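You operate a simulated robot arm through the tools that you are given. There is no shell and no other tool.

Carry out the task below with a simulated robot arm. There is one attempt and no reset: what you move stays moved.

## Task
Turn the wiring plate of winch two to the wiring on its box lid.
Fine: isolator off first and leave it off; latch the lid again.

The check looks at the end state, three seconds after you hand in, the way a careful person would. Anything else that was tipped, shoved, dropped, spilled or broken makes it a failure. Lids that push on must go on centred and level and be pressed home; caps that screw on are set level and turned clockwise until they are tight.

## Robot
A 6-joint arm with a fingered hand, fixed in place. Base frame: the origin is on the floor under the middle of its stand, x ahead of it, y to its left, z up. Units: mm, degrees, N and s.
It reaches about 1346 mm from its shoulder. Its first joint turns from -149.0 to 149.0 degrees. Payload 3.5 kg.
The tool frame sits at the grasp point between the pads (the TCP): z along the fingers, y along the line on which they close. The tips reach 26 mm beyond it. The gripper opens to 132 mm; its body begins 73 mm behind the TCP. The gripper is a hand of 4 fingers: y runs from the thumb to the fingers, the wrist lies at [0, 0, -234] in the tool frame.
Orientation is told as [roll, pitch, yaw] about the base's x, y, z axes, in that order, counted from this pose: with the fingers straight down and closing along the base's y, the tool's x points along the base's -x, its y along +y and its z along -z.

## Interface
- The arm moves only by the tool servo_tool. Its argument "deltas" is a list of rows, each a list of 6 numbers: the turn, a rotation vector about the base's x, y, z in rad, then the shift along the base's x, y, z in mm. In form: [[ax, ay, az, dx, dy, dz], ...]. A call has 1 to 20 rows; each row is the pose to reach, as a shift and turn from the pose commanded when the call began. Rows are played at 5 a second. More than 50 mm and 8.6 degrees between two rows, and nothing of the call is played. A pose out of reach is approached as far as the arm can. The call stops where the force on the tool passes 90 N (or 10 N more than at its start, if that is more) or the arm is blocked; 0.2 s more then pass. In this call time passes only in rows, and 0.2 s behind the last. It gives the time, the measured TCP pose, the force on the tool (base axes), the opening and the grip force at its end, in the units of the frame above (readings bear some noise), with the torque about the TCP (base axes, N m) and any sound that the robot's microphone picked up.
- Cameras (640 x 400 px; columns grow to the right, rows downward): "scene" is fixed at [220.9, 651.8, 1206.4]; the picture's right is [-0.57, -0.82, 0.00], its down [-0.69, 0.48, -0.54] and it looks along [0.44, -0.30, -0.84] (base axes); focal length 271 px, centre (320, 200). "wrist" rides on the gripper at [68, 2, -97] in the tool frame; the picture's right is [-0.03, 1.00, 0.00], its down [-0.82, -0.02, -0.58] and it looks along [-0.58, -0.01, 0.82] (tool axes); focal length 270 px, centre (320, 200). There is no depth. A picture from a camera that has moved, and an enlarged one, comes with that camera's place and axes in the base frame and with its lens.
- grab_frame(camera): a new picture of that camera. No time passes.
- raise_lower(by): slides the trunk up (or, below 0, down) by that many mm; the arm rides with it, the base frame stays. It gives what a move gives, with no picture.
- curl_fingers(finger1, finger2, finger3, thumb_bend): sets how far each is bent, from 0 (flat) to 1 (curled in); at 0.3 the hand is open as for a grip, at 0.7 the pads meet at the TCP. One left out holds its place. A second passes; each finger stops where it meets its share of the squeeze, and holds until it gets a number again. It is the only way to open and close the hand. It gives what a move gives, with no picture; readings hold the bend of each and the force on the fingers (four entries, about 0 where the hand has none), thumb and palm.
- close_up(camera, box): a new picture of the part [left, top, right, bottom] of that camera's present view, enlarged. No time passes.
- hand_in(): hands the job in; it is judged then, once.

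Nothing tells you positions but the pictures and the camera data. Unless the task says otherwise, let go and move clear before handing in.

The tools are called as a command line: name --pt "numbers of a row" for each row, then --argument value for the rest, lists and objects as JSON in quotes. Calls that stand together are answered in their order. servo_tool: Moves the arm, as the interface text tells. Its arguments: {"type":"object","properties":{"deltas":{"type":"array","items":{"type":"array","items":{"type":"number"}}}},"required":["deltas"]} The other tools are called the same way: raise_lower (by) moves the trunk up or down; curl_fingers (finger1, finger2, finger3, thumb_bend) moves the fingers one by one; grab_frame (camera) takes a picture; close_up (camera, box) takes an enlarged picture of a part of a camera's view; hand_in () hands the job in.

At the start:

```text
time_s: 0.0
tcp_pos: [520.2, 547.5, 906.0]
tool_rot: [0.0, 0.0, 0.0]
contact_force: [-0.4, -0.3, 0.6]
ft_torque: [-0.04, -0.01, -0.03]
grip_width: 131.9
grip_force: 0.2
shape: jaw
bend: [0.3, 0.3, 0.3, 0.3]
finger forces: [0.0, 0.1, 0.0, 0.0, 0.1, 0.0]
trunk travel left (down, up): [-804.0, 166.0]
```

scene: 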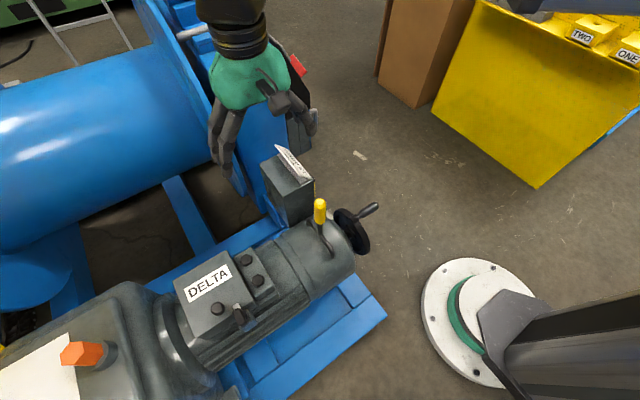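
wrist: 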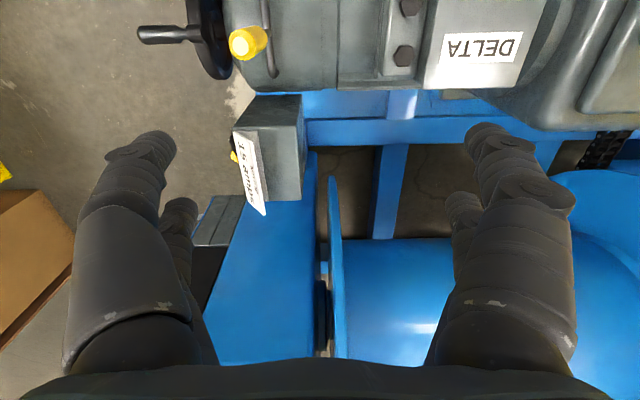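

I see a blue winch with a gear motor whose terminal box lid reads "DELTA", a smaller box with a label, and a yellow console with labels "TWO" and "ONE" at the upper right. I will look closer at all of these before moving.

close_up --camera "scene" --box '[160, 120, 400, 270]'

close_up --camera "scene" --box '[160, 230, 320, 330]'

close_up --camera "scene" --box '[480, 0, 640, 100]'

close_up --camera "wrist" --box '[200, 80, 360, 230]'

close_up --camera "scene" --box '[0, 280, 240, 400]'

```text
2.67 times, centred on (280, 195) of scene
camera zoom: at [220.9, 651.8, 1206.4], right [-0.57, -0.82, 0.0], down [-0.69, 0.48, -0.54], along [0.44, -0.3, -0.84], focal length 723 px, centre (427, 213)
```

zoom: 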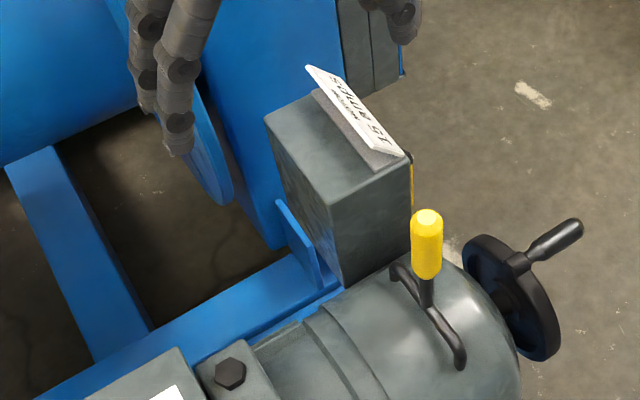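

```text
4.00 times, centred on (240, 280) of scene
camera zoom: at [220.9, 651.8, 1206.4], right [-0.57, -0.82, 0.0], down [-0.69, 0.48, -0.54], along [0.44, -0.3, -0.84], focal length 1084 px, centre (640, -120)
```

zoom: 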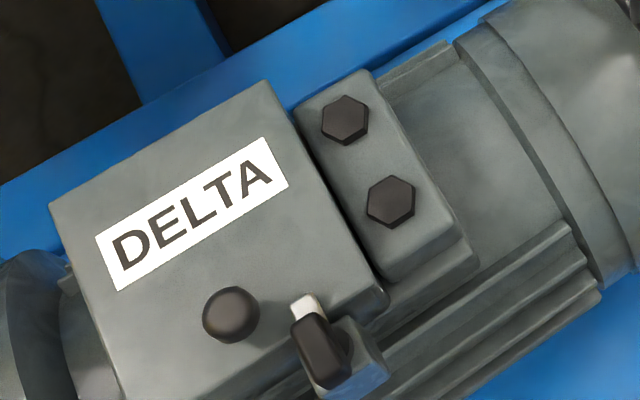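

```text
4.00 times, centred on (560, 50) of scene
camera zoom: at [220.9, 651.8, 1206.4], right [-0.57, -0.82, 0.0], down [-0.69, 0.48, -0.54], along [0.44, -0.3, -0.84], focal length 1084 px, centre (-640, 800)
```

zoom: 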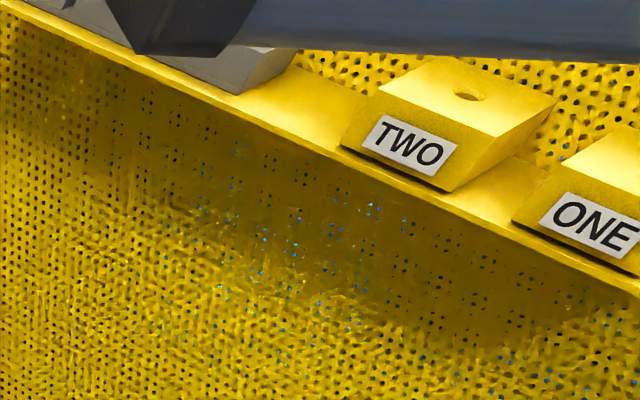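

```text
2.67 times, centred on (280, 155) of wrist
camera zoom: at [451.7, 548.7, 1001.9], right [0.03, 1.0, 0.0], down [0.82, -0.02, 0.58], along [0.58, -0.01, -0.82], focal length 721 px, centre (427, 320)
```

zoom: 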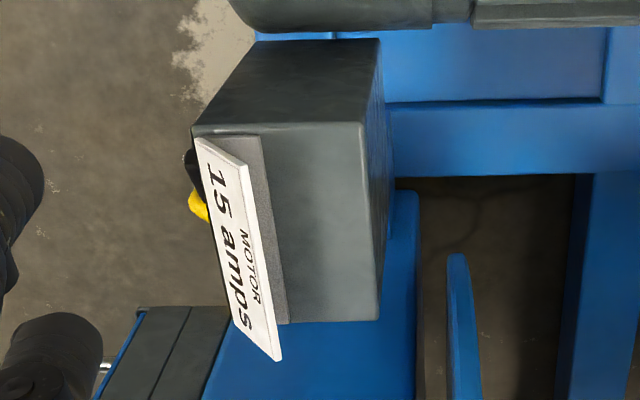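

```text
2.67 times, centred on (120, 340) of scene
camera zoom: at [220.9, 651.8, 1206.4], right [-0.57, -0.82, 0.0], down [-0.69, 0.48, -0.54], along [0.44, -0.3, -0.84], focal length 723 px, centre (853, -173)
```

zoom: 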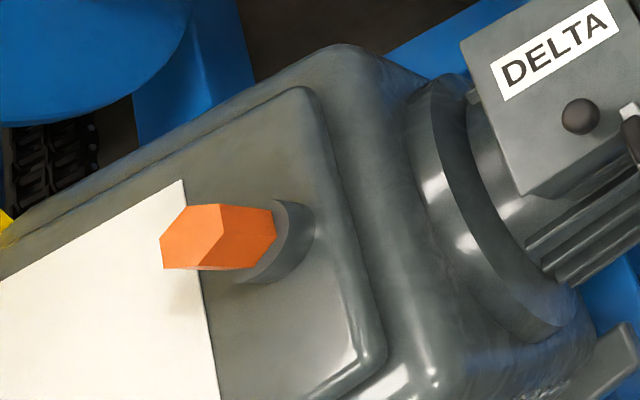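

The reachable terminal box has a thumb knob lid, a latch at its edge and a DELTA label. I cannot yet tell which winch this is, or which isolator belongs to it, so I will raise the trunk and survey with the wrist camera.

raise_lower --by 150

grab_frame --camera "wrist"

grab_frame --camera "scene"

```text
time_s: 1.8
tcp_pos: [521.6, 546.7, 1055.6]
tool_rot: [0.0, 0.0, -0.1]
contact_force: [-0.1, -0.4, 0.1]
ft_torque: [-0.03, -0.01, -0.02]
grip_width: 131.7
grip_force: 0.1
shape: jaw
bend: [0.3, 0.3, 0.3, 0.3]
finger forces: [0.0, 0.0, 0.1, 0.1, 0.1, 0.1]
trunk travel left (down, up): [-954.0, 16.0]
```

```text
taken
camera wrist: at [451.7, 548.8, 1151.8], right [0.03, 1.0, 0.0], down [0.82, -0.02, 0.58], along [0.58, -0.01, -0.82], focal length 270 px, centre (320, 200)
```

wrist: 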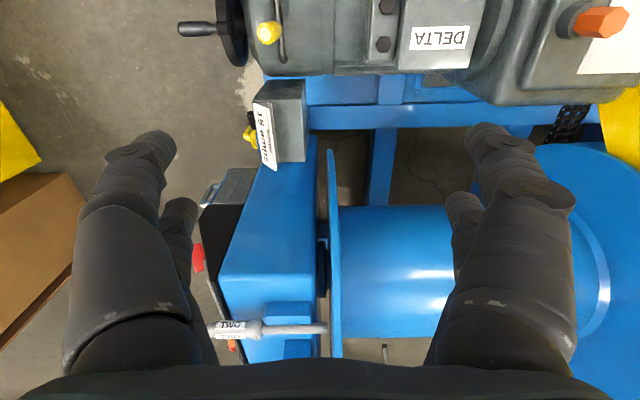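

```text
taken
```

scene: 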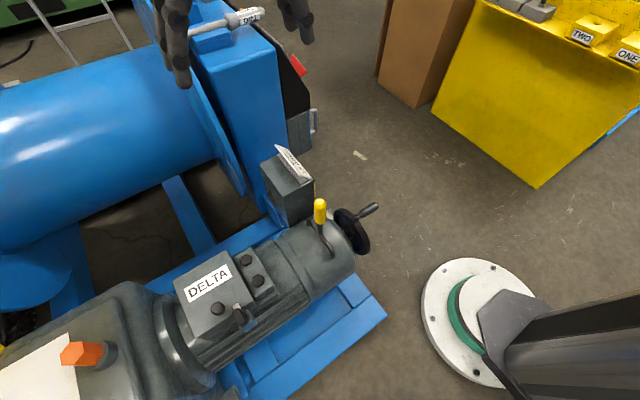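

A labelled rod and a box with a red tag have come into view on the far end of the winch. I'll zoom in on them.

close_up --camera "wrist" --box '[180, 230, 340, 370]'

close_up --camera "wrist" --box '[190, 70, 330, 180]'

close_up --camera "scene" --box '[180, 0, 340, 110]'

close_up --camera "wrist" --box '[190, 160, 270, 280]'

close_up --camera "scene" --box '[480, 0, 640, 100]'

```text
2.86 times, centred on (260, 300) of wrist
camera zoom: at [451.7, 548.8, 1151.8], right [0.03, 1.0, 0.0], down [0.82, -0.02, 0.58], along [0.58, -0.01, -0.82], focal length 772 px, centre (491, -86)
```

zoom: 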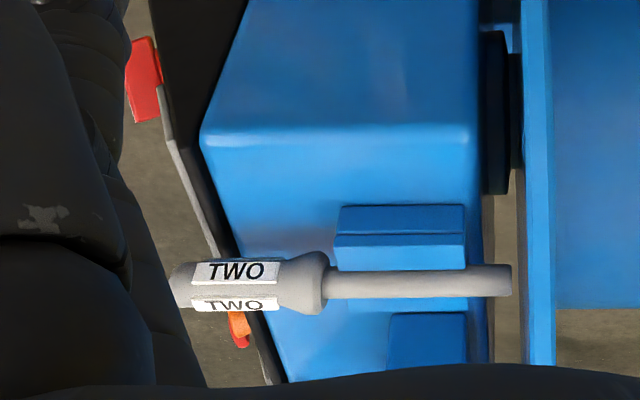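

```text
3.64 times, centred on (260, 125) of wrist
camera zoom: at [451.7, 548.8, 1151.8], right [0.03, 1.0, 0.0], down [0.82, -0.02, 0.58], along [0.58, -0.01, -0.82], focal length 983 px, centre (538, 473)
```

zoom: 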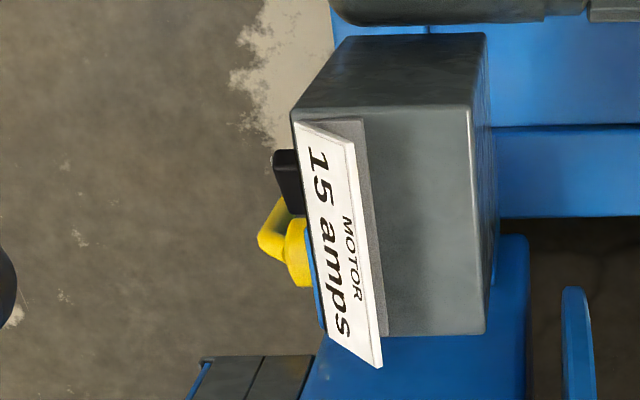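

```text
3.64 times, centred on (260, 55) of scene
camera zoom: at [220.9, 651.8, 1206.4], right [-0.57, -0.82, 0.0], down [-0.69, 0.48, -0.54], along [0.44, -0.3, -0.84], focal length 985 px, centre (538, 727)
```

zoom: 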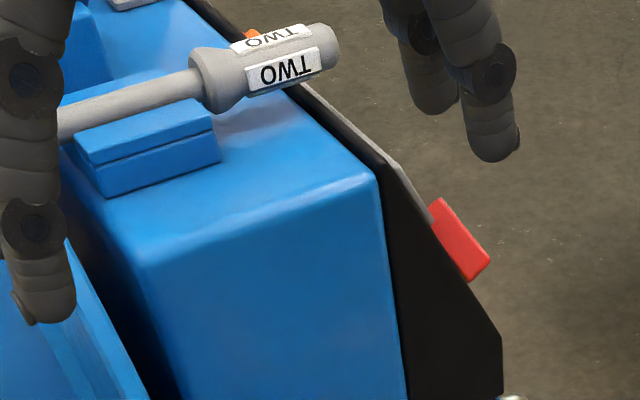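

```text
3.33 times, centred on (230, 220) of wrist
camera zoom: at [451.7, 548.8, 1151.8], right [0.03, 1.0, 0.0], down [0.82, -0.02, 0.58], along [0.58, -0.01, -0.82], focal length 901 px, centre (620, 133)
```

zoom: 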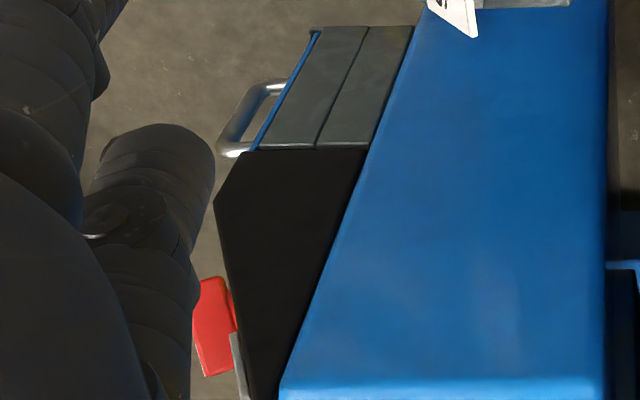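

```text
4.00 times, centred on (560, 50) of scene
camera zoom: at [220.9, 651.8, 1206.4], right [-0.57, -0.82, 0.0], down [-0.69, 0.48, -0.54], along [0.44, -0.3, -0.84], focal length 1084 px, centre (-640, 800)
```

zoom: 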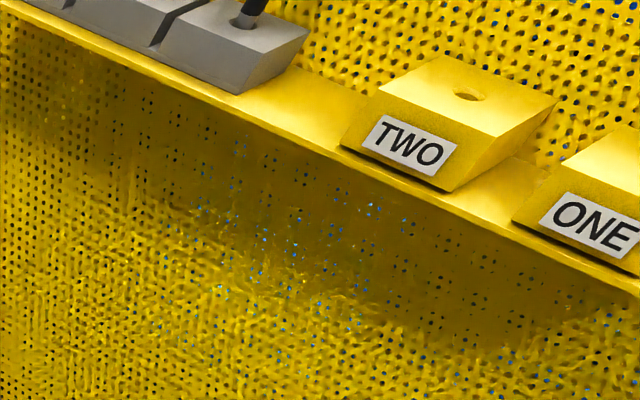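

This winch carries a handle marked TWO, and the "MOTOR 15 amps" box has a yellow knob on its right-hand face. I'll swing to the right at this height to see that face and the rest of the workplace.

servo_tool --pt "0 0 0 0 -40 0" --pt "0 0 0 0 -80 0" --pt "0 0 0 0 -120 0" --pt "0 0 0 0 -160 0" --pt "0 0 0 0 -200 0" --pt "0 0 0 0 -240 0" --pt "0 0 0 0 -280 0" --pt "0 0 0 0 -320 0" --pt "0 0 0 0 -360 0" --pt "0 0 0 0 -400 0" --pt "0 0 0 0 -440 0" --pt "0 0 0 0 -480 0"

grab_frame --camera "wrist"

grab_frame --camera "scene"

```text
time_s: 4.3
tcp_pos: [532.6, 66.4, 1055.7]
tool_rot: [0.0, 0.1, 0.0]
contact_force: [-0.3, -0.2, -0.6]
ft_torque: [-0.01, 0.01, -0.02]
grip_width: 131.9
grip_force: 0.0
shape: jaw
bend: [0.3, 0.3, 0.3, 0.3]
finger forces: [0.0, 0.1, 0.0, 0.1, 0.0, 0.0]
out of reach, approached as far as the arm can: row 11, 12
trunk travel left (down, up): [-954.0, 16.0]
```

```text
taken
camera wrist: at [464.3, 69.2, 1152.1], right [0.02, 1.0, 0.0], down [0.82, -0.02, 0.58], along [0.58, -0.01, -0.82], focal length 270 px, centre (320, 200)
```

wrist: 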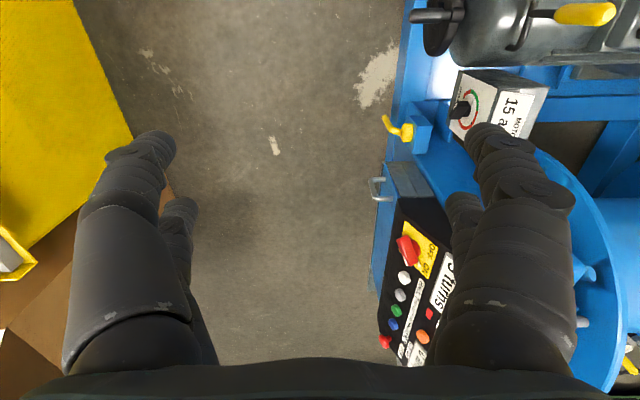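

```text
taken
```

scene: 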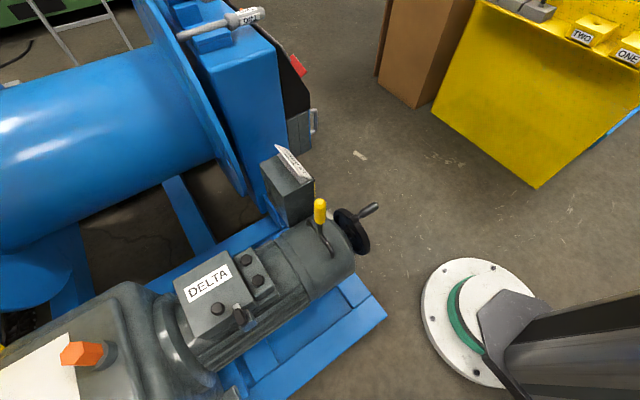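

Now I can see a control panel with a red OFF/ON switch, coloured buttons, a small knob dial on the motor box and a yellow valve. I'll read the labels.

close_up --camera "wrist" --box '[360, 200, 470, 370]'

close_up --camera "wrist" --box '[370, 50, 570, 180]'

close_up --camera "wrist" --box '[560, 180, 640, 400]'

```text
2.35 times, centred on (415, 285) of wrist
camera zoom: at [464.3, 69.2, 1152.1], right [0.02, 1.0, 0.0], down [0.82, -0.02, 0.58], along [0.58, -0.01, -0.82], focal length 636 px, centre (96, 0)
```

zoom: 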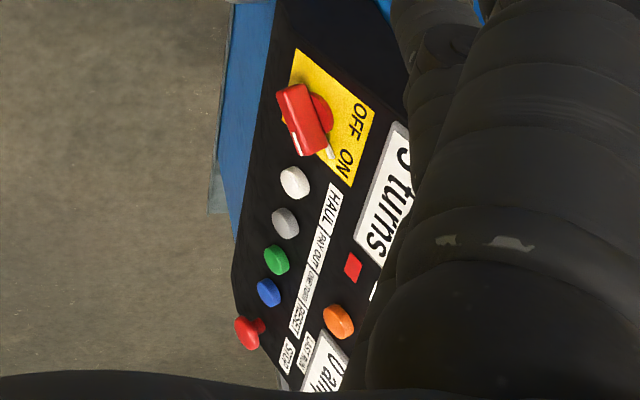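

```text
3.08 times, centred on (470, 115) of wrist
camera zoom: at [464.3, 69.2, 1152.1], right [0.02, 1.0, 0.0], down [0.82, -0.02, 0.58], along [0.58, -0.01, -0.82], focal length 832 px, centre (-142, 462)
```

zoom: 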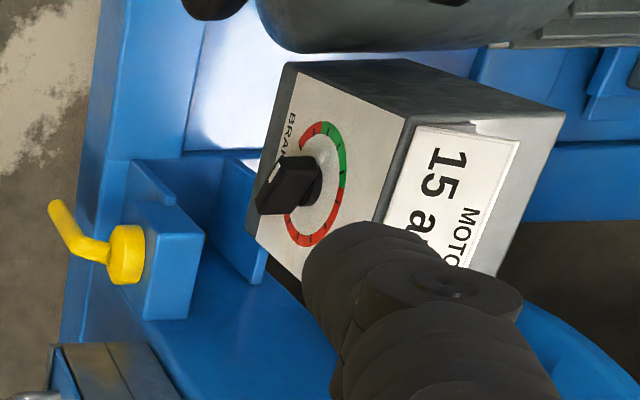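

```text
1.82 times, centred on (600, 290) of wrist
camera zoom: at [464.3, 69.2, 1152.1], right [0.02, 1.0, 0.0], down [0.82, -0.02, 0.58], along [0.58, -0.01, -0.82], focal length 491 px, centre (-189, 36)
```

zoom: 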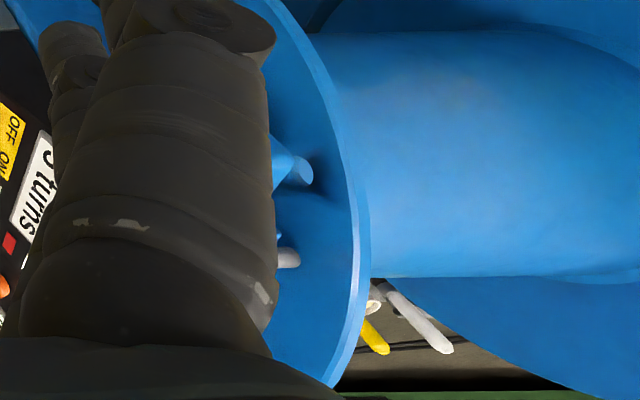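

The red OFF/ON switch on the panel looks like the isolator. I'll turn the hand to look toward the panel from its front side.

servo_tool --pt "0 0 0.1 25 -5 -5" --pt "0 0 0.2 50 -10 -10" --pt "0 0 0.3 75 -15 -15" --pt "0 0 0.4 100 -20 -20" --pt "0 0 0.5 125 -25 -25" --pt "0 0 0.6 150 -30 -30" --pt "0 0 0.7 175 -35 -35" --pt "0 0 0.8 200 -40 -40" --pt "0 0 0.9 225 -45 -45" --pt "0 0 1.0 250 -50 -50" --pt "0 0 1.1 275 -55 -55" --pt "0 0 1.2 300 -60 -60" --pt "0 0 1.3 320 -65 -65" --pt "0 0 1.4 330 -70 -65" --pt "0 0 1.5 340 -70 -65" --pt "0 0 1.57 340 -70 -65"

grab_frame --camera "wrist"

grab_frame --camera "scene"

```text
time_s: 7.8
tcp_pos: [873.7, 45.3, 1055.2]
tool_rot: [-0.1, 0.9, 85.9]
contact_force: [0.0, -1.0, 0.5]
ft_torque: [-0.03, 0.01, -0.02]
grip_width: 131.8
grip_force: 0.1
shape: jaw
bend: [0.3, 0.3, 0.3, 0.3]
finger forces: [0.0, 0.0, 0.0, 0.1, 0.1, 0.0]
out of reach, approached as far as the arm can: row 1, 2, 3, 4, 5, 6, 7, 8, 9, 10, 11, 12, 13, 14, 15, 16
trunk travel left (down, up): [-954.0, 16.0]
```

```text
taken
camera wrist: at [866.4, -21.7, 1153.0], right [-1.0, 0.1, 0.0], down [0.08, 0.82, 0.56], along [0.06, 0.56, -0.83], focal length 270 px, centre (320, 200)
```

wrist: 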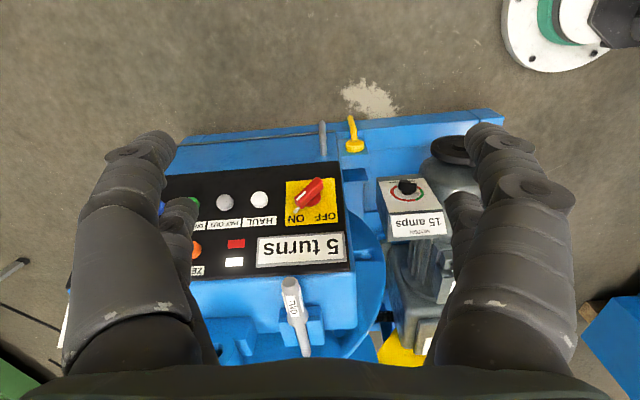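

```text
taken
```

scene: 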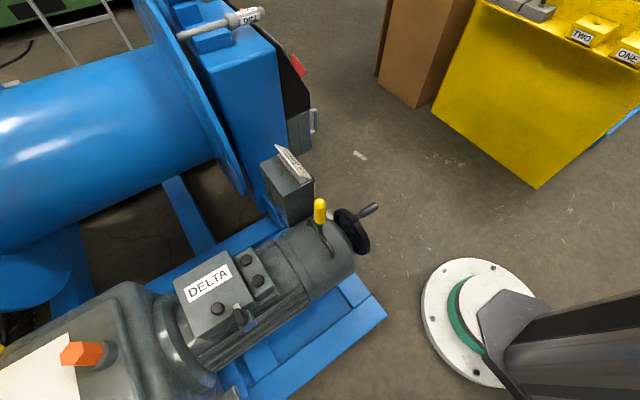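

The panel is visible: red rotary switch (handle pointing toward ON/OFF labels), a "5 turns" counter and indicator lamps. I'll zoom in to see its present setting and the surroundings.

close_up --camera "wrist" --box '[150, 150, 370, 290]'

close_up --camera "wrist" --box '[270, 165, 350, 225]'

close_up --camera "wrist" --box '[370, 160, 470, 250]'

close_up --camera "wrist" --box '[180, 270, 460, 380]'

```text
2.86 times, centred on (260, 220) of wrist
camera zoom: at [866.4, -21.7, 1153.0], right [-1.0, 0.1, 0.0], down [0.08, 0.82, 0.56], along [0.06, 0.56, -0.83], focal length 772 px, centre (491, 143)
```

zoom: 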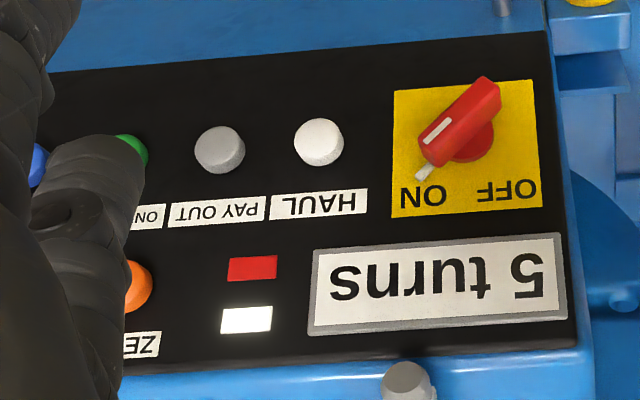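

```text
6.67 times, centred on (310, 195) of wrist
camera zoom: at [866.4, -21.7, 1153.0], right [-1.0, 0.1, 0.0], down [0.08, 0.82, 0.56], along [0.06, 0.56, -0.83], focal length 1802 px, centre (387, 233)
```

zoom: 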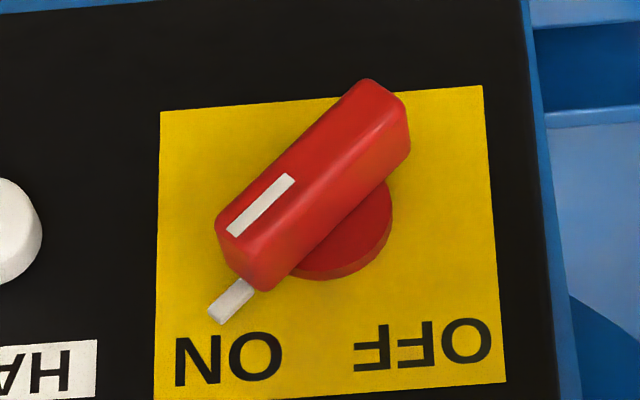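

```text
4.44 times, centred on (420, 205) of wrist
camera zoom: at [866.4, -21.7, 1153.0], right [-1.0, 0.1, 0.0], down [0.08, 0.82, 0.56], along [0.06, 0.56, -0.83], focal length 1201 px, centre (-124, 178)
```

zoom: 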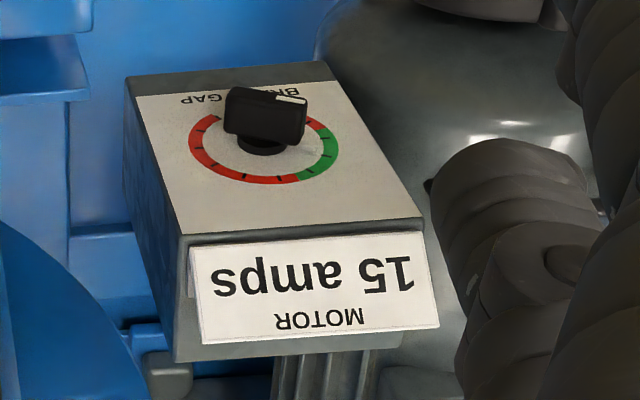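

```text
2.29 times, centred on (320, 325) of wrist
camera zoom: at [866.4, -21.7, 1153.0], right [-1.0, 0.1, 0.0], down [0.08, 0.82, 0.56], along [0.06, 0.56, -0.83], focal length 618 px, centre (320, -86)
```

zoom: 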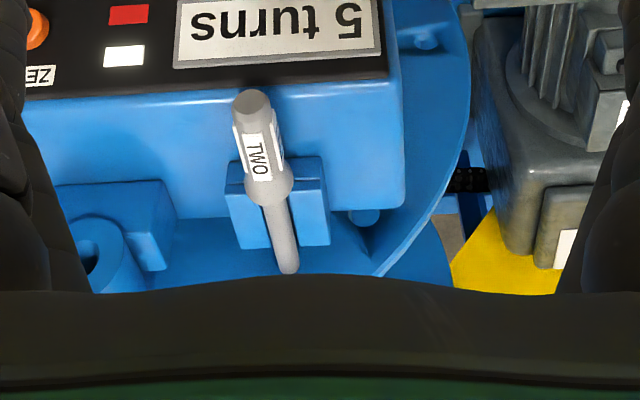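

The pin marked TWO sits in this winch, so this is winch two; its isolator is the red rotary switch, now pointing at ON with the white lamp lit. I'll come down toward the panel to get a second view and see how the arm behaves.

servo_tool --pt "0 0 0 0 -5 -20" --pt "0 0 0 0 -10 -40" --pt "0 0 0 0 -15 -60" --pt "0 0 0 0 -20 -80" --pt "0 0 0 0 -25 -100"

grab_frame --camera "wrist"

```text
time_s: 8.9
tcp_pos: [873.7, 45.6, 1055.5]
tool_rot: [-0.1, 0.9, 85.9]
contact_force: [-0.3, 1.3, 0.4]
ft_torque: [0.0, -0.04, 0.0]
grip_width: 131.8
grip_force: 0.1
shape: jaw
bend: [0.3, 0.3, 0.3, 0.3]
finger forces: [0.0, 0.0, 0.0, 0.1, 0.1, 0.0]
out of reach, approached as far as the arm can: row 1, 2, 3, 4, 5
trunk travel left (down, up): [-954.0, 16.0]
```

```text
taken
camera wrist: at [866.3, -21.3, 1153.0], right [-1.0, 0.1, 0.0], down [0.08, 0.82, 0.56], along [0.06, 0.56, -0.83], focal length 270 px, centre (320, 200)
```

wrist: 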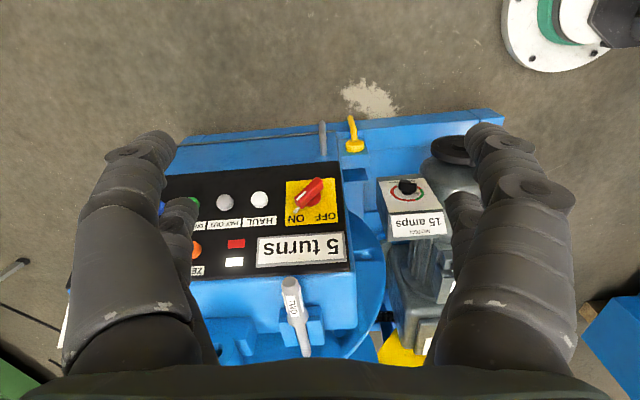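

The arm seems to be at a joint limit in this trunk position. I'll lower the trunk instead; the hand is over clear floor in front of the panel.

raise_lower --by -150

grab_frame --camera "wrist"

grab_frame --camera "scene"

```text
time_s: 10.7
tcp_pos: [871.7, 44.9, 906.8]
tool_rot: [-0.1, 0.9, 85.9]
contact_force: [-0.2, -0.4, 0.5]
ft_torque: [-0.01, 0.0, -0.01]
grip_width: 131.9
grip_force: 0.1
shape: jaw
bend: [0.3, 0.3, 0.3, 0.3]
finger forces: [0.0, 0.0, 0.0, 0.0, 0.1, 0.1]
trunk travel left (down, up): [-804.0, 166.0]
```

```text
taken
camera wrist: at [866.2, -21.3, 1003.1], right [-1.0, 0.1, 0.0], down [0.08, 0.82, 0.56], along [0.06, 0.56, -0.83], focal length 270 px, centre (320, 200)
```

wrist: 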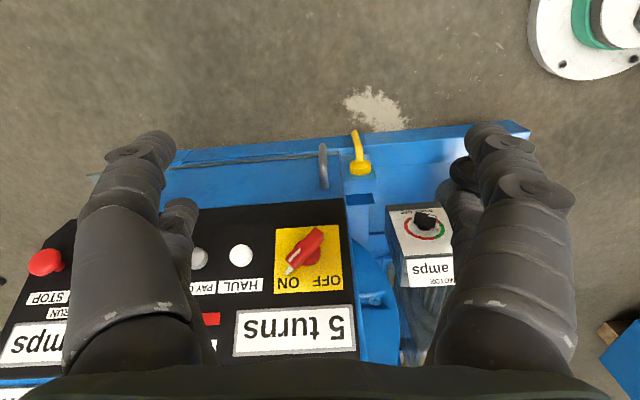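

```text
taken
```

scene: 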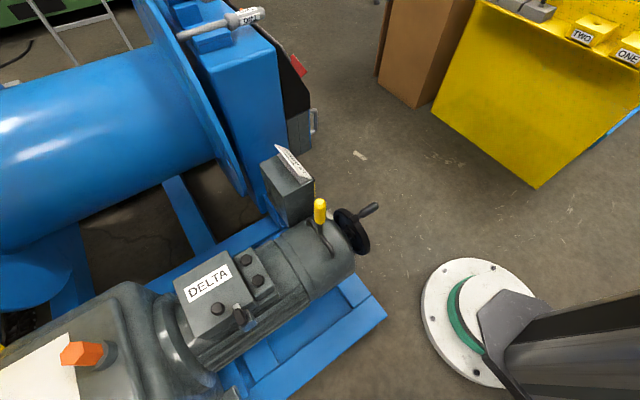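

I now have a second view of the panel from 150 mm lower, so I can triangulate. I'll zoom in for accurate pixel positions.

close_up --camera "wrist" --box '[260, 215, 356, 305]'

close_up --camera "wrist" --box '[180, 190, 380, 370]'

```text
4.44 times, centred on (308, 260) of wrist
camera zoom: at [866.2, -21.3, 1003.1], right [-1.0, 0.1, 0.0], down [0.08, 0.82, 0.56], along [0.06, 0.56, -0.83], focal length 1201 px, centre (373, -67)
```

zoom: 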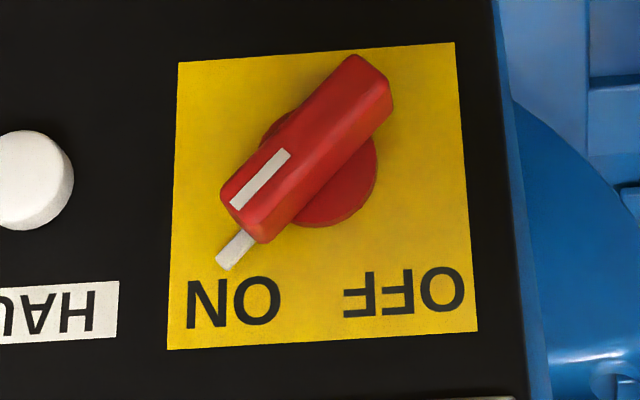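

```text
2.22 times, centred on (280, 280) of wrist
camera zoom: at [866.2, -21.3, 1003.1], right [-1.0, 0.1, 0.0], down [0.08, 0.82, 0.56], along [0.06, 0.56, -0.83], focal length 601 px, centre (409, 22)
```

zoom: 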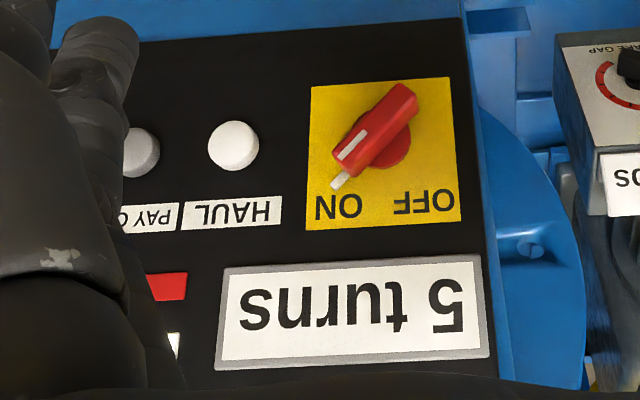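

The isolator plate is about 100 mm square, centred near (912, 278, 712), on a panel tilted ~66° facing me; the knob handle stands about 27 mm proud at 45° toward ON. I'll tilt the hand to face the panel squarely at a 150 mm stand-off.

servo_tool --pt "0.096 0 0 3 8 -11" --pt "0.192 0 0 6 16 -23" --pt "0.288 0 0 10 24 -34" --pt "0.384 0 0 13 32 -45" --pt "0.48 0 0 16 40 -57" --pt "0.576 0 0 20 48 -68" --pt "0.672 0 0 23 55 -79" --pt "0.768 0 0 26 63 -91" --pt "0.864 0 0 29 71 -102" --pt "0.96 0 0 33 79 -113" --pt "1.056 0 0 36 87 -125" --pt "1.152 0 0 39 95 -136"

grab_frame --camera "wrist"

grab_frame --camera "scene"

```text
time_s: 13.3
tcp_pos: [921.3, 161.1, 1026.7]
tool_rot: [15.6, -59.9, 72.0]
contact_force: [0.1, 0.3, 0.5]
ft_torque: [-0.02, 0.02, 0.0]
grip_width: 131.7
grip_force: 0.2
shape: jaw
bend: [0.3, 0.3, 0.3, 0.3]
finger forces: [0.1, 0.1, 0.0, 0.0, 0.0, 0.0]
out of reach, approached as far as the arm can: row 1, 2, 3, 4, 5, 6, 7, 8, 9, 10, 11, 12
trunk travel left (down, up): [-804.0, 166.0]
```

```text
taken
camera wrist: at [908.0, 44.0, 1013.5], right [-0.98, 0.09, 0.16], down [0.15, -0.12, 0.98], along [0.11, 0.99, 0.1], focal length 270 px, centre (320, 200)
```

wrist: 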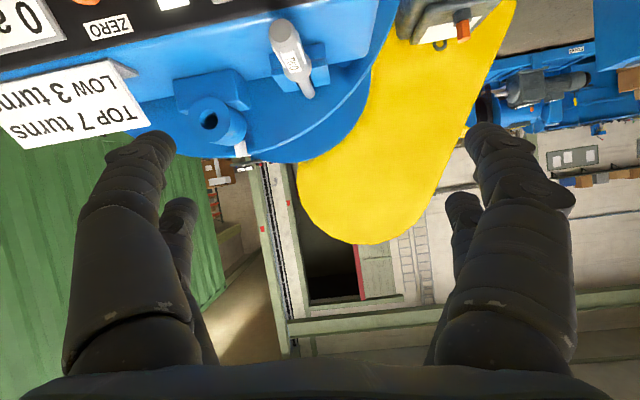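

```text
taken
```

scene: 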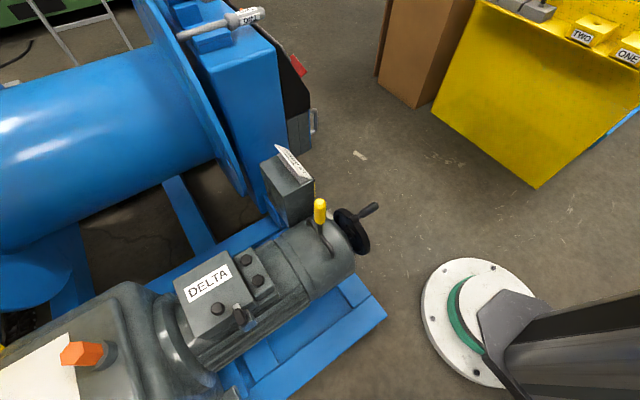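

The wrist stays at one height relative to the trunk, so height seems to come from the trunk only. I'll test with a small vertical move before relying on it.

servo_tool --pt "0 0 0 0 0 20" --pt "0 0 0 0 0 40"

servo_tool --pt "0 0 0 0 -30 0" --pt "0 0 0 0 -60 0"

```text
time_s: 13.9
tcp_pos: [922.5, 160.9, 1026.1]
tool_rot: [15.5, -59.8, 71.9]
contact_force: [0.4, 0.4, 0.6]
ft_torque: [0.01, -0.01, -0.05]
grip_width: 131.8
grip_force: 0.1
shape: jaw
bend: [0.3, 0.3, 0.3, 0.3]
finger forces: [0.0, 0.0, 0.0, 0.1, 0.0, 0.0]
out of reach, approached as far as the arm can: row 1, 2
trunk travel left (down, up): [-804.0, 166.0]
```

```text
time_s: 14.5
tcp_pos: [921.1, 108.0, 1025.4]
tool_rot: [18.3, -59.3, 68.9]
contact_force: [-0.2, -0.2, -0.4]
ft_torque: [0.01, 0.0, 0.01]
grip_width: 131.7
grip_force: 0.0
shape: jaw
bend: [0.3, 0.3, 0.3, 0.3]
finger forces: [0.0, 0.0, 0.1, 0.0, 0.1, 0.1]
out of reach, approached as far as the arm can: row 1, 2
trunk travel left (down, up): [-804.0, 166.0]
```

servo_tool --pt "0 0 0 0 0 0"

```text
time_s: 14.9
tcp_pos: [921.3, 107.0, 1025.5]
tool_rot: [18.3, -59.3, 68.8]
contact_force: [0.0, -0.4, -0.2]
ft_torque: [-0.03, 0.03, 0.01]
grip_width: 132.0
grip_force: 0.0
shape: jaw
bend: [0.3, 0.3, 0.3, 0.3]
finger forces: [0.1, 0.1, 0.1, 0.0, 0.0, 0.0]
trunk travel left (down, up): [-804.0, 166.0]
```

The arm behaves like a horizontal (SCARA-type) arm: the wrist stays at a fixed height and only the trunk changes it. Before lowering the trunk I must know where the arm links and the tall yellow rack are, so I'll swing the hand up to look back toward -y.

servo_tool --pt "-0.1274 0 0 -6 1 -25" --pt "-0.2548 0 0 -12 0 -48" --pt "-0.3822 0 0 -18 -5 -68" --pt "-0.5096 0 0 -24 -12 -85" --pt "-0.637 0 0 -30 -21 -100" --pt "-0.7644 0 0 -36 -31 -110" --pt "-0.8918 0 0 -42 -43 -117" --pt "-1.0192 0 0 -48 -55 -120" --pt "-1.1466 0 0 -54 -67 -120" --pt "-1.274 0 0 -60 -79 -115" --pt "-1.4014 0 0 -67 -91 -107" --pt "-1.5288 0 0 -73 -101 -96" --pt "-1.6562 0 0 -79 -109 -81" --pt "-1.7836 0 0 -85 -115 -63" --pt "-1.911 0 0 -91 -119 -42" --pt "-2.0384 0 0 -97 -120 -18" --pt "-2.1658 0 0 -103 -118 8" --pt "-2.2932 0 0 -109 -112 35" --pt "-2.4206 0 0 -115 -103 64" --pt "-2.548 0 0 -121 -90 93"

grab_frame --camera "wrist"

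grab_frame --camera "scene"

```text
time_s: 19.1
tcp_pos: [798.1, 20.8, 1119.5]
tool_rot: [-61.9, 79.9, 27.8]
contact_force: [-0.1, 0.4, 0.7]
ft_torque: [-0.01, -0.01, -0.02]
grip_width: 131.8
grip_force: 0.0
shape: jaw
bend: [0.3, 0.3, 0.3, 0.3]
finger forces: [0.0, 0.0, 0.0, 0.1, 0.1, 0.0]
out of reach, approached as far as the arm can: row 1, 2, 3, 19, 20
trunk travel left (down, up): [-804.0, 166.0]
```

```text
taken
camera wrist: at [784.9, 111.0, 1194.6], right [-0.98, 0.01, -0.18], down [0.15, 0.64, -0.75], along [0.11, -0.77, -0.63], focal length 270 px, centre (320, 200)
```

wrist: 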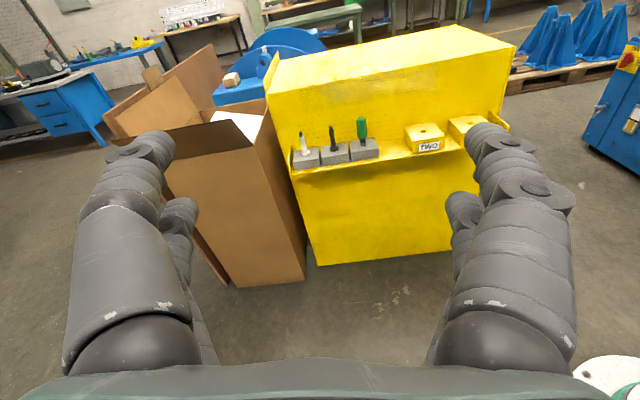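

```text
taken
```

scene: 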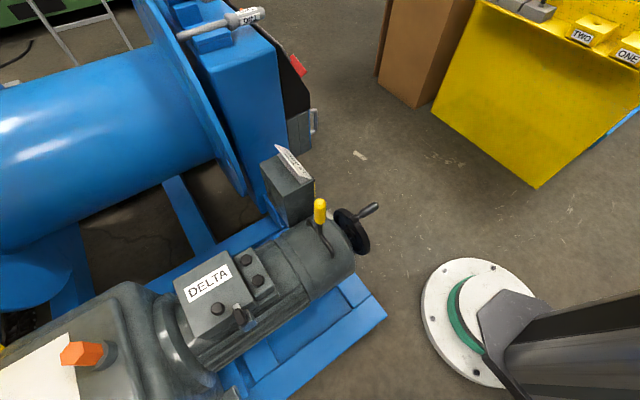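

The rack is well away (y < -650), so lowering the trunk with the hand near y≈0 should be clear; a second winch (ONE) is far off behind. Here in free space I'll learn which digit is which by bending them one at a time.

curl_fingers --finger1 0.6

grab_frame --camera "wrist"

curl_fingers --finger1 0.3 --finger2 0.6

grab_frame --camera "wrist"

curl_fingers --finger2 0.3 --finger3 0.6

grab_frame --camera "wrist"

curl_fingers --finger3 0.3 --thumb_bend 0.6

grab_frame --camera "wrist"

```text
time_s: 20.1
tcp_pos: [797.9, 20.2, 1120.7]
tool_rot: [-61.4, 79.9, 28.4]
contact_force: [-0.7, 0.9, 0.9]
ft_torque: [-0.03, 0.0, 0.0]
grip_width: 83.4
grip_force: 0.1
shape: fingers
bend: [0.6, 0.3, 0.3, 0.3]
finger forces: [0.0, 0.0, 0.0, 0.1, 0.0, 0.0]
trunk travel left (down, up): [-804.0, 166.0]
```

```text
taken
camera wrist: at [785.1, 110.6, 1194.3], right [-0.98, 0.01, -0.18], down [0.15, 0.64, -0.75], along [0.11, -0.77, -0.64], focal length 270 px, centre (320, 200)
```

wrist: 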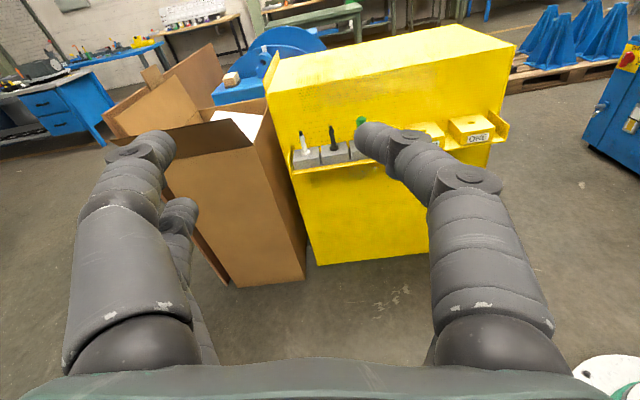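

```text
time_s: 21.1
tcp_pos: [798.3, 19.7, 1119.3]
tool_rot: [-61.4, 79.9, 28.4]
contact_force: [0.4, 0.5, -0.2]
ft_torque: [0.03, -0.01, -0.01]
grip_width: 132.4
grip_force: 0.1
shape: fingers
bend: [0.3, 0.6, 0.3, 0.3]
finger forces: [0.0, 0.0, 0.0, 0.1, 0.1, 0.1]
trunk travel left (down, up): [-804.0, 166.0]
```

```text
taken
camera wrist: at [785.1, 110.6, 1194.3], right [-0.98, 0.01, -0.18], down [0.15, 0.64, -0.75], along [0.11, -0.77, -0.64], focal length 270 px, centre (320, 200)
```

wrist: 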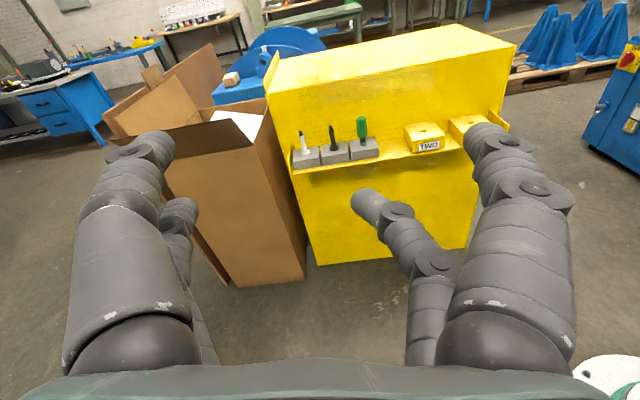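

```text
time_s: 22.1
tcp_pos: [798.1, 20.8, 1118.7]
tool_rot: [-61.4, 79.9, 28.4]
contact_force: [0.2, 0.2, -0.4]
ft_torque: [0.0, 0.01, 0.0]
grip_width: 132.7
grip_force: 0.1
shape: fingers
bend: [0.3, 0.3, 0.6, 0.3]
finger forces: [0.1, 0.1, 0.0, 0.0, 0.2, 0.0]
trunk travel left (down, up): [-804.0, 166.0]
```

```text
taken
camera wrist: at [785.1, 110.7, 1194.3], right [-0.98, 0.01, -0.18], down [0.15, 0.64, -0.75], along [0.11, -0.77, -0.64], focal length 270 px, centre (320, 200)
```

wrist: 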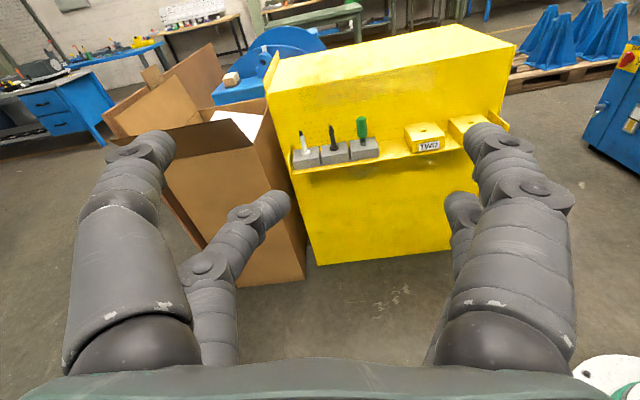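

```text
time_s: 23.1
tcp_pos: [798.5, 20.3, 1120.6]
tool_rot: [-61.4, 79.9, 28.3]
contact_force: [-0.6, -0.3, 1.0]
ft_torque: [-0.01, 0.02, 0.0]
grip_width: 82.8
grip_force: 0.0
shape: fingers
bend: [0.3, 0.3, 0.3, 0.6]
finger forces: [0.0, 0.0, 0.0, 0.1, 0.0, 0.1]
trunk travel left (down, up): [-804.0, 166.0]
```

```text
taken
camera wrist: at [785.1, 110.6, 1194.3], right [-0.98, 0.01, -0.18], down [0.15, 0.64, -0.75], along [0.11, -0.77, -0.64], focal length 270 px, centre (320, 200)
```

wrist: 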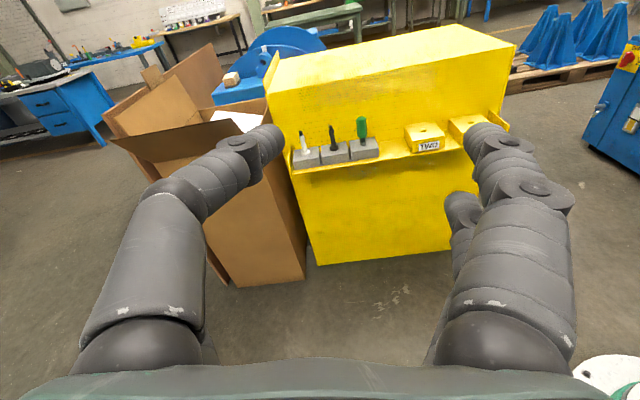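

The hand has two opposing pairs: thumb/finger1 on the camera side (tool x≈+20) and finger3/finger2 on the far side (x≈-20). I'll straighten the thumb back and swing the hand to face the panel tilt of 66°.

curl_fingers --thumb_bend 0.3

servo_tool --pt "0.1318 0 0 6 -11 -31" --pt "0.2636 0 0 11 -18 -61" --pt "0.3954 0 0 17 -21 -89" --pt "0.5272 0 0 23 -20 -115" --pt "0.659 0 0 28 -17 -139" --pt "0.7908 0 0 34 -10 -160" --pt "0.9226 0 0 40 -1 -178" --pt "1.0544 0 0 46 11 -193" --pt "1.1862 0 0 51 24 -204" --pt "1.318 0 0 57 38 -211" --pt "1.4498 0 0 63 53 -214" --pt "1.5816 0 0 68 68 -213" --pt "1.7134 0 0 74 83 -208" --pt "1.8452 0 0 80 96 -199" --pt "1.977 0 0 86 109 -186" --pt "2.1088 0 0 91 119 -170" --pt "2.2406 0 0 97 127 -150" --pt "2.3724 0 0 103 133 -128" --pt "2.5042 0 0 108 135 -102" --pt "2.636 0 0 114 133 -75"

grab_frame --camera "wrist"

```text
time_s: 24.1
tcp_pos: [798.9, 19.6, 1118.9]
tool_rot: [-61.3, 79.9, 28.5]
contact_force: [-0.1, -0.6, -0.3]
ft_torque: [0.01, -0.02, 0.0]
grip_width: 132.4
grip_force: 0.0
shape: fingers
bend: [0.3, 0.3, 0.3, 0.3]
finger forces: [0.0, 0.0, 0.0, 0.1, 0.0, 0.0]
trunk travel left (down, up): [-804.0, 166.0]
```

```text
time_s: 28.3
tcp_pos: [914.5, 151.7, 1044.7]
tool_rot: [19.8, -64.5, 68.2]
contact_force: [-0.1, -0.3, 0.4]
ft_torque: [-0.02, -0.01, 0.02]
grip_width: 132.4
grip_force: 0.0
shape: fingers
bend: [0.3, 0.3, 0.3, 0.3]
finger forces: [0.1, 0.1, 0.0, 0.1, 0.0, 0.0]
out of reach, approached as far as the arm can: row 6, 7, 8, 18, 19, 20
trunk travel left (down, up): [-804.0, 166.0]
```

```text
taken
camera wrist: at [900.9, 35.8, 1021.7], right [-0.98, 0.08, 0.17], down [0.15, -0.2, 0.97], along [0.11, 0.98, 0.19], focal length 270 px, centre (320, 200)
```

wrist: 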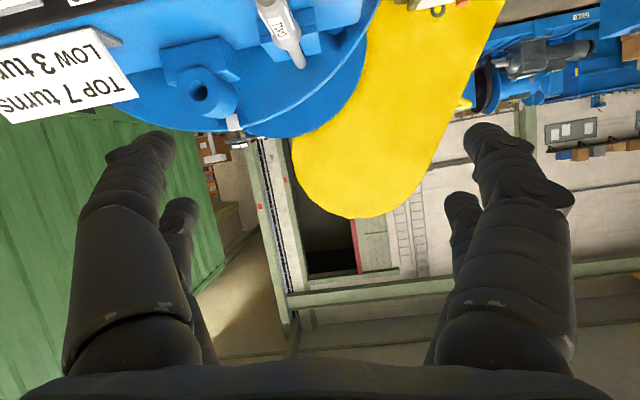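

The hand is now square to the panel direction at trunk zero. I'll test the available roll about the hand axis in both directions, since I need about 90° of twist.

servo_tool --pt "0 0.11 -0.049 0 0 0" --pt "0 0.22 -0.098 0 0 0" --pt "0 0.33 -0.147 0 0 0" --pt "0 0.44 -0.196 0 0 0" --pt "0 0.55 -0.245 0 0 0"

servo_tool --pt "0 -0.12 0.0534 0 0 0" --pt "0 -0.24 0.1068 0 0 0" --pt "0 -0.36 0.16 0 0 0" --pt "0 -0.48 0.2136 0 0 0" --pt "0 -0.6 0.267 0 0 0" --pt "0 -0.72 0.32 0 0 0" --pt "0 -0.84 0.374 0 0 0" --pt "0 -0.96 0.427 0 0 0" --pt "0 -1.08 0.481 0 0 0" --pt "0 -1.2 0.534 0 0 0" --pt "0 -1.32 0.587 0 0 0" --pt "0 -1.435 0.639 0 0 0"

grab_frame --camera "wrist"

```text
time_s: 29.5
tcp_pos: [912.4, 153.6, 1044.6]
tool_rot: [57.1, -41.5, 23.2]
contact_force: [0.0, -0.2, 0.5]
ft_torque: [-0.01, 0.0, 0.03]
grip_width: 132.5
grip_force: 0.0
shape: fingers
bend: [0.3, 0.3, 0.3, 0.3]
finger forces: [0.0, 0.0, 0.1, 0.0, 0.0, 0.1]
trunk travel left (down, up): [-804.0, 166.0]
```

```text
time_s: 32.1
tcp_pos: [912.7, 153.3, 1045.1]
tool_rot: [20.3, -64.3, 67.5]
contact_force: [0.0, 0.7, 0.6]
ft_torque: [0.01, 0.04, 0.02]
grip_width: 132.5
grip_force: 0.1
shape: fingers
bend: [0.3, 0.3, 0.3, 0.3]
finger forces: [0.0, 0.0, 0.1, 0.0, 0.0, 0.0]
out of reach, approached as far as the arm can: row 5, 6, 7, 8, 9, 10, 11, 12
trunk travel left (down, up): [-804.0, 166.0]
```

```text
taken
camera wrist: at [899.5, 37.6, 1021.9], right [-0.98, 0.08, 0.17], down [0.15, -0.2, 0.97], along [0.11, 0.98, 0.19], focal length 270 px, centre (320, 200)
```

wrist: 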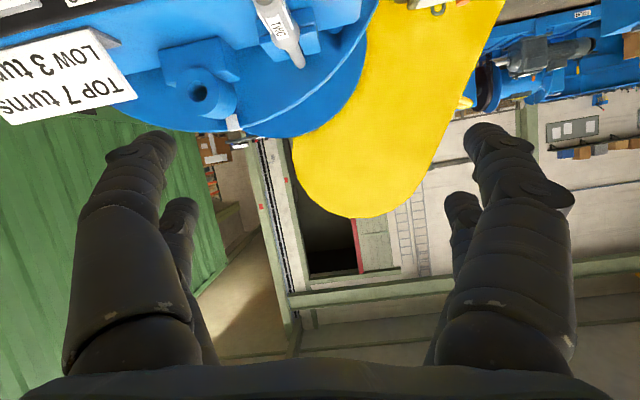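

The roll limit is near the present angle, but turning the other way is free. I'll roll the hand ~170° so the camera rides on top, which also gives room for the 90° twist.

servo_tool --pt "0 0.1188 -0.0529 0 0 0" --pt "0 0.2376 -0.1058 0 0 0" --pt "0 0.3564 -0.1587 0 0 0" --pt "0 0.4752 -0.2116 0 0 0" --pt "0 0.594 -0.2645 0 0 0" --pt "0 0.7128 -0.3174 0 0 0" --pt "0 0.8316 -0.3703 0 0 0" --pt "0 0.9504 -0.4232 0 0 0" --pt "0 1.0692 -0.4761 0 0 0" --pt "0 1.188 -0.529 0 0 0" --pt "0 1.3068 -0.5819 0 0 0" --pt "0 1.4256 -0.6348 0 0 0"

servo_tool --pt "0 0.1188 -0.0529 0 0 0" --pt "0 0.2376 -0.1058 0 0 0" --pt "0 0.3564 -0.1587 0 0 0" --pt "0 0.4752 -0.2116 0 0 0" --pt "0 0.594 -0.2645 0 0 0" --pt "0 0.7128 -0.3174 0 0 0" --pt "0 0.8316 -0.3703 0 0 0" --pt "0 0.9504 -0.4232 0 0 0" --pt "0 1.0692 -0.4761 0 0 0" --pt "0 1.188 -0.529 0 0 0" --pt "0 1.25 -0.557 0 0 0"

grab_frame --camera "wrist"

```text
time_s: 34.7
tcp_pos: [914.0, 152.8, 1043.9]
tool_rot: [65.7, 8.3, -3.8]
contact_force: [0.3, -0.6, 0.9]
ft_torque: [-0.02, -0.01, 0.0]
grip_width: 132.3
grip_force: 0.1
shape: fingers
bend: [0.3, 0.3, 0.3, 0.3]
finger forces: [0.1, 0.0, 0.0, 0.0, 0.1, 0.0]
trunk travel left (down, up): [-804.0, 166.0]
```

```text
time_s: 37.1
tcp_pos: [914.2, 153.3, 1044.0]
tool_rot: [5.7, 65.9, -83.7]
contact_force: [-0.4, 0.2, -0.4]
ft_torque: [-0.02, -0.02, 0.04]
grip_width: 132.4
grip_force: 0.0
shape: fingers
bend: [0.3, 0.3, 0.3, 0.3]
finger forces: [0.0, 0.0, 0.1, 0.0, 0.0, 0.0]
trunk travel left (down, up): [-804.0, 166.0]
```

```text
taken
camera wrist: at [911.8, 93.1, 1145.6], right [1.0, 0.01, 0.02], down [0.02, -0.86, -0.51], along [0.01, 0.51, -0.86], focal length 270 px, centre (320, 200)
```

wrist: 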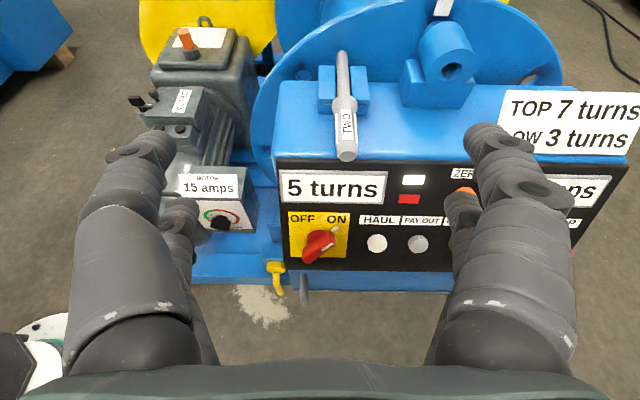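

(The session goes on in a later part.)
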